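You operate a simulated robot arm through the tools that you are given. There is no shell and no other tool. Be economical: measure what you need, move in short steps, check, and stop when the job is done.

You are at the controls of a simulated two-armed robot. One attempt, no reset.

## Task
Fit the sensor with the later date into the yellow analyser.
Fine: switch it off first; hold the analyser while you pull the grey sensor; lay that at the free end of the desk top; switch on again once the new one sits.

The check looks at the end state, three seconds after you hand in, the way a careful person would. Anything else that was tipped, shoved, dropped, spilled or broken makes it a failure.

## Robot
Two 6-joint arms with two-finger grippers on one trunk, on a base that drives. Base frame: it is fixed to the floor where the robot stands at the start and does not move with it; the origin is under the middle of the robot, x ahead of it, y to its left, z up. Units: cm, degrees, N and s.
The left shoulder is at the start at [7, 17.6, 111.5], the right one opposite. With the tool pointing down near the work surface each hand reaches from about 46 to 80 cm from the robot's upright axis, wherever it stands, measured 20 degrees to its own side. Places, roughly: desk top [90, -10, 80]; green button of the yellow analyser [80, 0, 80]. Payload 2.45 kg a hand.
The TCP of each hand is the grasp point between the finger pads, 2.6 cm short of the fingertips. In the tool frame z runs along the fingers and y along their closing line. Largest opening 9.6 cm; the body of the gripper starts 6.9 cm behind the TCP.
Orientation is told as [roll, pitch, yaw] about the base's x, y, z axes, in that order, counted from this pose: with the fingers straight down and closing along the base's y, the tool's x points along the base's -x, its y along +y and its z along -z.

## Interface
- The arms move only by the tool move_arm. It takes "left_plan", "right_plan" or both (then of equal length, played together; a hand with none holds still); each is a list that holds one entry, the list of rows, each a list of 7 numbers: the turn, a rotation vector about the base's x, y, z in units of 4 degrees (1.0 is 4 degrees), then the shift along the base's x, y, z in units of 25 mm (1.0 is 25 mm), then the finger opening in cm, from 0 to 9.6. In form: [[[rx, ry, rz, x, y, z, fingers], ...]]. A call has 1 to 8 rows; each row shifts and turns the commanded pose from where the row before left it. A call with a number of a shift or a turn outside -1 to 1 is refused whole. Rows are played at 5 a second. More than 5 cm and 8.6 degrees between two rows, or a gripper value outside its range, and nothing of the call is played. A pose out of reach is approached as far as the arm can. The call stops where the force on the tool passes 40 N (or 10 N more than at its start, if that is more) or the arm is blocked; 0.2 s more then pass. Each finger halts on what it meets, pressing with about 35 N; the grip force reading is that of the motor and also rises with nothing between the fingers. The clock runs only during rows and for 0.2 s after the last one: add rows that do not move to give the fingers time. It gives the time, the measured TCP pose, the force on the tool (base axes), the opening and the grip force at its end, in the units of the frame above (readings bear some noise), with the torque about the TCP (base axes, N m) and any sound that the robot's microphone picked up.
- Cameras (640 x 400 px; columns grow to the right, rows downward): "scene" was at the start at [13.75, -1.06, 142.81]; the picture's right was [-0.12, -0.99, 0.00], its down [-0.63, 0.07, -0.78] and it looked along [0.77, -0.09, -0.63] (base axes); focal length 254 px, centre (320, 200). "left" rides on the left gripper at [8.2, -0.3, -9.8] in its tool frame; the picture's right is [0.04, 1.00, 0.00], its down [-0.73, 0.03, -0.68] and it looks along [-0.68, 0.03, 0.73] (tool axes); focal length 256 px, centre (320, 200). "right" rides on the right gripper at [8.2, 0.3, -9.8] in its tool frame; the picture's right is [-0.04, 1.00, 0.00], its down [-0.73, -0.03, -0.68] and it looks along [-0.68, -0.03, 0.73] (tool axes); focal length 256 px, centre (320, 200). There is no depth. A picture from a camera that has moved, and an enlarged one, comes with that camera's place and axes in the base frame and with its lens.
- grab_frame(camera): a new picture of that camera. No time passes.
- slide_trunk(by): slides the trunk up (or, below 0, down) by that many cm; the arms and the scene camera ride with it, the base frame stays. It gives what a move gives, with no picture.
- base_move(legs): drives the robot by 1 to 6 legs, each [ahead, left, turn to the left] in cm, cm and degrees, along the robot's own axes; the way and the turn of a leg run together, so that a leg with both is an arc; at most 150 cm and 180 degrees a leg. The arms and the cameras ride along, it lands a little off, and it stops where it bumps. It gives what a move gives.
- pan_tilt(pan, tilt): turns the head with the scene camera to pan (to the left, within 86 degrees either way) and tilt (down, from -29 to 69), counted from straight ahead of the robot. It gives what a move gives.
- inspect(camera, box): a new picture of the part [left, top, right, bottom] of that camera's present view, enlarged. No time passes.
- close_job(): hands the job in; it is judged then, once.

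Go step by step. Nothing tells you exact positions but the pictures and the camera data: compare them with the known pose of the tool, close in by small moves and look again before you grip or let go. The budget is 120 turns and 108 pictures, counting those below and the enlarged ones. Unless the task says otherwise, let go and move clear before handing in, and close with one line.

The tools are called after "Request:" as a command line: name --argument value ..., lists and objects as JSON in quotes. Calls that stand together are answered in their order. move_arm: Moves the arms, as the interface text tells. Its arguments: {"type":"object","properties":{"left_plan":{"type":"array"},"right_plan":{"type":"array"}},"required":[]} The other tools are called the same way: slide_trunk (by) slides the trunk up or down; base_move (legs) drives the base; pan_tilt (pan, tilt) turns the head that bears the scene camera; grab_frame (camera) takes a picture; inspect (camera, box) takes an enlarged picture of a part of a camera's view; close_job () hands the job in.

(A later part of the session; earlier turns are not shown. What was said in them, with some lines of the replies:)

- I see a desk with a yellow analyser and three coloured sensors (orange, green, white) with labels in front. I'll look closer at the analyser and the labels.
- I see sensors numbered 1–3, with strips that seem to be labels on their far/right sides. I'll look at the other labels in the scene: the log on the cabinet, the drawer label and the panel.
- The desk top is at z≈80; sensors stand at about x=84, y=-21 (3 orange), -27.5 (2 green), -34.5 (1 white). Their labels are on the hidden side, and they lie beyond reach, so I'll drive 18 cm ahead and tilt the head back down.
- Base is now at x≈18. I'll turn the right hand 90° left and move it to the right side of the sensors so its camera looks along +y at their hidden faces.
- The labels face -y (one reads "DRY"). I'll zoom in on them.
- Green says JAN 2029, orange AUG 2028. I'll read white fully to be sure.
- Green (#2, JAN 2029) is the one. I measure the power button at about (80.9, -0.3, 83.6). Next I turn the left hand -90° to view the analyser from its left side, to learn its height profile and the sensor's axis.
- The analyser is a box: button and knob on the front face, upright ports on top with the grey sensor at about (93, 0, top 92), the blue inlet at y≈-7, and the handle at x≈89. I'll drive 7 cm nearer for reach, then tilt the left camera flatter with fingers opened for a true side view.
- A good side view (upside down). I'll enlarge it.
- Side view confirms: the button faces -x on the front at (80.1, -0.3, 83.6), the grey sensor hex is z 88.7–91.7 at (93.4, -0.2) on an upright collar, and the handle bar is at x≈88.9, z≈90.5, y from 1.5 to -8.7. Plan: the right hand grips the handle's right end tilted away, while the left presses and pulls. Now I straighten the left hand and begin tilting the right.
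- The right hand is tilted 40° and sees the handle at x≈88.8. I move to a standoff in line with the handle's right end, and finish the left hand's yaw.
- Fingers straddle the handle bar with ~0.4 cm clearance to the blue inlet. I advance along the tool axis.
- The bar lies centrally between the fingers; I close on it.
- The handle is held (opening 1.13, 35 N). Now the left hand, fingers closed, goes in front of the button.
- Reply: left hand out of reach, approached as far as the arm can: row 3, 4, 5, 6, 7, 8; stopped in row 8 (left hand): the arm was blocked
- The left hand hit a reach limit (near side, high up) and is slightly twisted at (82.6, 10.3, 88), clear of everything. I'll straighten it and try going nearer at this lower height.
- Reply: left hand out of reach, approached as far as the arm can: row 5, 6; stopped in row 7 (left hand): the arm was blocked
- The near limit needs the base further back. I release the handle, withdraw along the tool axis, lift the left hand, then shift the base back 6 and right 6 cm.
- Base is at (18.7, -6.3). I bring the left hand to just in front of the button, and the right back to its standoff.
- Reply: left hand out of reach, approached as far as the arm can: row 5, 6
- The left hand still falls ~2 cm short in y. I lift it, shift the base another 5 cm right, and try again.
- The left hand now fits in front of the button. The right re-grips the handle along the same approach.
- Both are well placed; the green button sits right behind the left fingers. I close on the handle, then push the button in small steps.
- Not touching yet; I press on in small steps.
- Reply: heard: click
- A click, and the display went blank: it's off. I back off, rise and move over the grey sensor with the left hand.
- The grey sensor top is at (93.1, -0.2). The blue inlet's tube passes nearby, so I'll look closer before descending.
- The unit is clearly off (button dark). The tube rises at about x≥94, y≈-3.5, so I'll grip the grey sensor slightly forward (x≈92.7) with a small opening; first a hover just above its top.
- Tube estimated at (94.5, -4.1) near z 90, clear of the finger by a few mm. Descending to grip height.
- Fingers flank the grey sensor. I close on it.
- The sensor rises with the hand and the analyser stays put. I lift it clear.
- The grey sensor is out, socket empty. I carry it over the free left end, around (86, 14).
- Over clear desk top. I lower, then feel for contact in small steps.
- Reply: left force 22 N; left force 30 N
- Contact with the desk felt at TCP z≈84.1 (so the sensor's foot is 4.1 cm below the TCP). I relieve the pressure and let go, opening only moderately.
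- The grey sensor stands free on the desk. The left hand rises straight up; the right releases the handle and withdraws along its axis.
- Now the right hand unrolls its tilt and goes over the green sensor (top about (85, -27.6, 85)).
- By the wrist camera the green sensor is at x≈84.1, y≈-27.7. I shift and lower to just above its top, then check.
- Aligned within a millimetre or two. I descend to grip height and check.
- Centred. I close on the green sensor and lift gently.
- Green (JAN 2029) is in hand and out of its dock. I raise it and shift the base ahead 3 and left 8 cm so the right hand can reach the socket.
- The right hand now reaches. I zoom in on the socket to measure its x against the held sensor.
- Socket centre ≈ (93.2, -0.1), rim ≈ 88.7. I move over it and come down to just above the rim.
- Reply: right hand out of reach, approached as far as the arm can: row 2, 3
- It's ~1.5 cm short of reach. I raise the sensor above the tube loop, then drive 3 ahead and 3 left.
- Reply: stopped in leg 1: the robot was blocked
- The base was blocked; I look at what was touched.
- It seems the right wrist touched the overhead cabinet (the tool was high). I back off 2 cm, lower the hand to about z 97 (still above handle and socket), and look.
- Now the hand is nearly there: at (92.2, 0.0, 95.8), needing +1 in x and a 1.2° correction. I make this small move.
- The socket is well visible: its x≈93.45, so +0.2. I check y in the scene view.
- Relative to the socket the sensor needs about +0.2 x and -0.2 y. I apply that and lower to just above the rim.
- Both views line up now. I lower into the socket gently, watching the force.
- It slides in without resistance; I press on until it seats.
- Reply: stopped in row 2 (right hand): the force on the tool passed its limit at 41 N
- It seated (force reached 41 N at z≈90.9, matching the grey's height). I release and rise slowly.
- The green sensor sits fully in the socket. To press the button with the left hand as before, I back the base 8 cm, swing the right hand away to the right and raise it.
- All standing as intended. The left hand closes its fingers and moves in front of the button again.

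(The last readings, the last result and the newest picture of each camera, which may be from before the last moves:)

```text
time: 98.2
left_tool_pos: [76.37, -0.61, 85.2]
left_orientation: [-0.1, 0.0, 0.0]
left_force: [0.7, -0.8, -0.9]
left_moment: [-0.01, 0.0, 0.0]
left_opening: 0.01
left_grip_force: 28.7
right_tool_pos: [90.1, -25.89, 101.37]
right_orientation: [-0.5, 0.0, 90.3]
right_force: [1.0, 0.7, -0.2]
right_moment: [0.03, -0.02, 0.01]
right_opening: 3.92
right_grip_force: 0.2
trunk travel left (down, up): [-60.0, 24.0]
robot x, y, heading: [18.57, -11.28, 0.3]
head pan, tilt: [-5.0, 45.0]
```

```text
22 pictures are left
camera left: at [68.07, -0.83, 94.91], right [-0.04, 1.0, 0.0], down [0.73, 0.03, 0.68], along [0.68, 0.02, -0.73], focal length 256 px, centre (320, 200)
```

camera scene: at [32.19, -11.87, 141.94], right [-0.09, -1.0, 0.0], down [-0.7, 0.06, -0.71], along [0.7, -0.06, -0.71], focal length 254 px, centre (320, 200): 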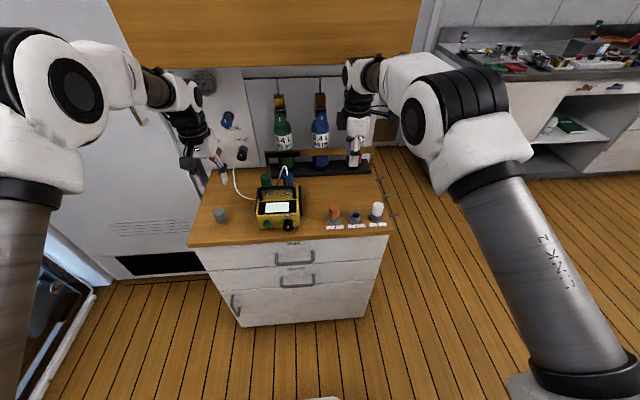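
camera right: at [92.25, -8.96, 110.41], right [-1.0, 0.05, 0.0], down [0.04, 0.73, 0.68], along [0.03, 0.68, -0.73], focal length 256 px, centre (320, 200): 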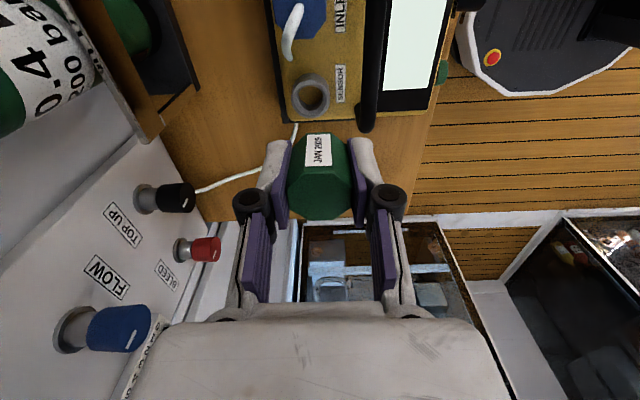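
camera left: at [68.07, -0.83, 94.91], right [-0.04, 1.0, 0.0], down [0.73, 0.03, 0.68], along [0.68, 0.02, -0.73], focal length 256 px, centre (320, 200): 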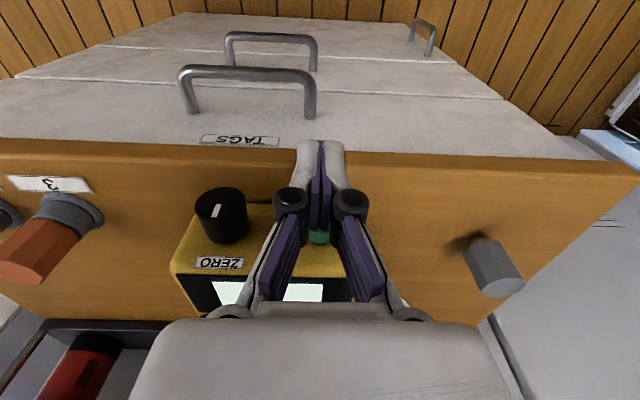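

Same geometry as before. I advance to contact and press in small steps until the click.

Request:
move_arm --left_plan '[[[0, 0, 0, 0.5, 0, 0, 0], [0, 0, 0, 0.4, 0, 0, 0], [0, 0, 0, 0.2, 0, 0, 0], [0, 0, 0, 0.08, 0, 0, 0]]]'

Request:
move_arm --left_plan '[[[0, 0, 0, 0.08, 0, 0, 0], [0, 0, 0, 0.06, 0, 0, 0]]]'

```text
time: 99.2
left_tool_pos: [79.46, -0.4, 85.25]
left_orientation: [-0.2, 0.0, -0.1]
left_force: [0.7, 0.9, -0.3]
left_moment: [0.0, -0.01, 0.01]
left_opening: 0.0
left_grip_force: 28.8
right_tool_pos: [90.13, -25.95, 101.4]
right_orientation: [-0.5, 0.0, 90.4]
right_force: [0.2, -0.5, 0.3]
right_moment: [-0.01, 0.0, -0.05]
right_opening: 3.89
right_grip_force: 0.1
trunk travel left (down, up): [-60.0, 24.0]
robot x, y, heading: [18.92, -11.24, 0.1]
head pan, tilt: [-5.0, 45.0]
```

```text
time: 99.8
left_tool_pos: [79.74, -0.53, 85.28]
left_orientation: [-0.2, 0.0, 0.0]
left_force: [-1.6, 0.0, 0.3]
left_moment: [-0.04, 0.04, 0.02]
left_opening: 0.58
left_grip_force: 28.4
right_tool_pos: [90.0, -25.84, 101.43]
right_orientation: [-0.6, 0.0, 90.4]
right_force: [-0.6, -0.5, 0.3]
right_moment: [0.0, -0.01, 0.0]
right_opening: 3.92
right_grip_force: 0.1
trunk travel left (down, up): [-60.0, 24.0]
robot x, y, heading: [19.29, -11.39, -0.0]
head pan, tilt: [-5.0, 45.0]
```

No click yet; a touch more.

Request:
move_arm --left_plan '[[[0, 0, 0, 0.06, 0, 0, 0]]]'

Request:
inspect --camera "scene" --box '[245, 170, 315, 240]'

```text
time: 100.2
left_tool_pos: [79.86, -0.48, 85.26]
left_orientation: [-0.2, 0.0, 0.0]
left_force: [-0.6, -0.1, -0.2]
left_moment: [0.03, 0.01, -0.01]
left_opening: 0.62
left_grip_force: 28.8
right_tool_pos: [90.17, -26.08, 101.45]
right_orientation: [-0.5, 0.1, 90.4]
right_force: [-0.3, -0.6, 0.3]
right_moment: [0.0, 0.03, 0.02]
right_opening: 3.91
right_grip_force: 0.1
trunk travel left (down, up): [-60.0, 24.0]
robot x, y, heading: [18.83, -10.81, 0.2]
head pan, tilt: [-5.0, 45.0]
heard: click
```

```text
5.71 times, centred on (280, 205) of scene
camera zoom: at [32.18, -11.88, 141.94], right [-0.09, -1.0, 0.0], down [-0.7, 0.06, -0.71], along [0.7, -0.06, -0.71], focal length 1449 px, centre (549, 171)
```

zoom: 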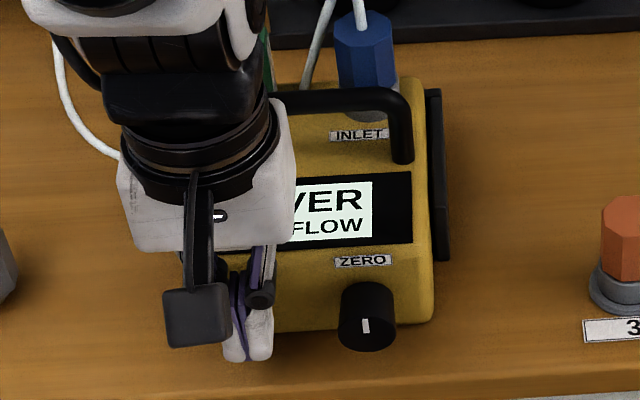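

Click; the display is on. I back away and read it in full.

Request:
move_arm --left_plan '[[[0, 0, 0, -0.8, 0, 0, 0], [0, 0, 0, -0.4, 0, 0.4, 0], [0, 0, 0, 0, 0.4, 0.8, 0], [0, 0, 0, 0, 0.8, 0.8, 0], [0, 0, 0, 0.4, 0.8, 0.8, 0], [0, 0, 0, 0.6, 0.8, 0.8, 0], [0, 0, 0, 0.6, 0.8, 0.8, 2], [0, 0, 0, 0, 0.8, 0.4, 2]]]'

Request:
inspect --camera "scene" --box '[245, 170, 315, 240]'

Request:
grab_frame --camera "scene"

```text
time: 102.0
left_tool_pos: [80.87, 10.49, 97.33]
left_orientation: [-0.2, 0.0, -0.1]
left_force: [0.2, -0.2, -0.1]
left_moment: [-0.02, 0.02, 0.01]
left_opening: 2.02
left_grip_force: 0.0
right_tool_pos: [90.07, -25.9, 101.38]
right_orientation: [-0.6, 0.1, 90.5]
right_force: [0.2, -0.4, -1.0]
right_moment: [-0.01, 0.02, -0.02]
right_opening: 3.9
right_grip_force: 0.0
trunk travel left (down, up): [-60.0, 24.0]
robot x, y, heading: [19.04, -11.23, 0.0]
head pan, tilt: [-5.0, 45.0]
```

```text
5.71 times, centred on (280, 205) of scene
camera zoom: at [32.15, -11.8, 141.94], right [-0.09, -1.0, 0.0], down [-0.7, 0.06, -0.71], along [0.7, -0.06, -0.71], focal length 1449 px, centre (549, 171)
```

zoom: 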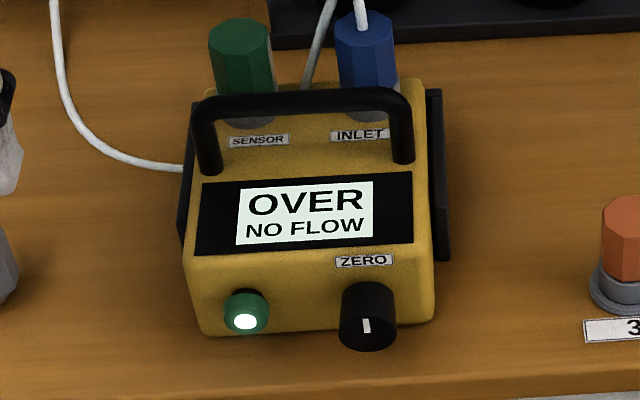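

```text
19 pictures are left
camera scene: at [32.15, -11.8, 141.94], right [-0.09, -1.0, 0.0], down [-0.7, 0.06, -0.71], along [0.7, -0.06, -0.71], focal length 254 px, centre (320, 200)
```

scene: 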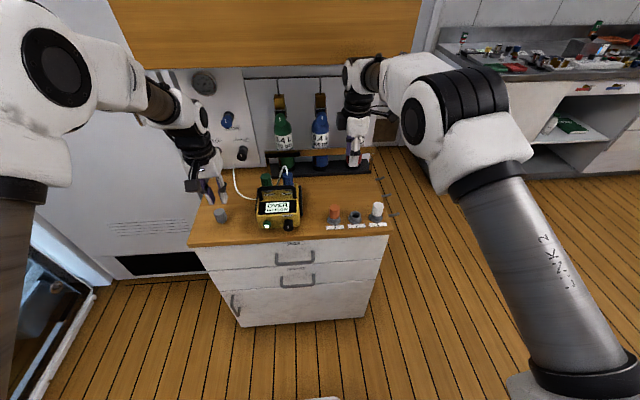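

The unit is on and shows "OVER / NO FLOW". I check from the left hand's camera that the green sensor is seated level and fully down.

Request:
grab_frame --camera "left"

Request:
inspect --camera "scene" --box '[260, 165, 300, 195]'

```text
18 pictures are left
camera left: at [72.56, 10.3, 107.07], right [-0.04, 1.0, 0.0], down [0.73, 0.03, 0.68], along [0.68, 0.02, -0.73], focal length 256 px, centre (320, 200)
```

left: 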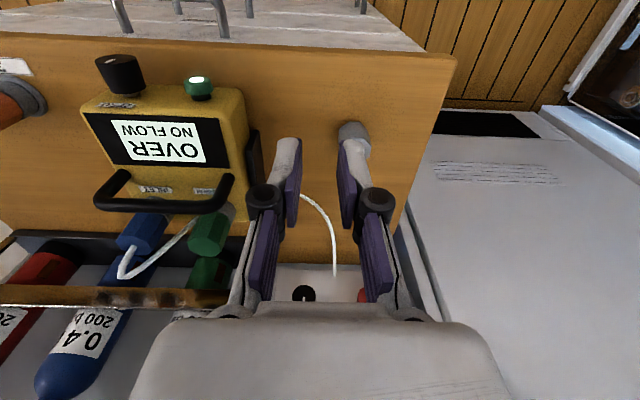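

```text
13.33 times, centred on (280, 180) of scene
camera zoom: at [32.15, -11.8, 141.94], right [-0.09, -1.0, 0.0], down [-0.7, 0.06, -0.71], along [0.7, -0.06, -0.71], focal length 3382 px, centre (853, 467)
```

zoom: 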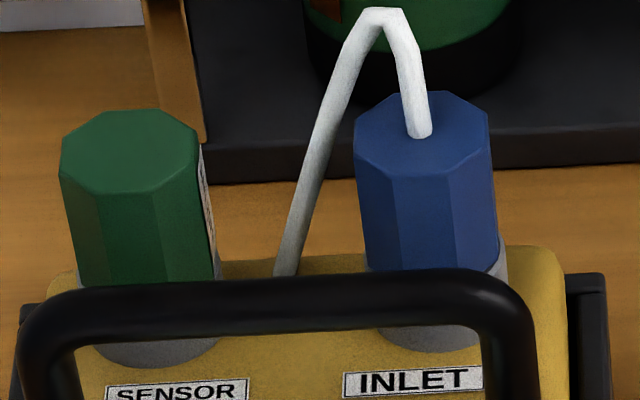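

The green sensor sits level and as deep as the inlet beside it, the grey one stands at the free end, everything else is untouched, and both hands are clear. Handing in.

Request:
close_job

```text
The job is handed in.
```

The green sensor (JAN 2029, the later date) is fitted in the yellow analyser. I switched the analyser off first and held it by the handle while pulling the grey sensor, which now stands at the free left end of the desk. The analyser is switched back on and shows "OVER / NO FLOW"; it showed "42 mg / NO FLOW" before, and I left the ZERO knob alone. While I was positioning the sensor, the base was blocked once, probably by the right wrist touching the overhead cabinet. I backed off and saw nothing disturbed.
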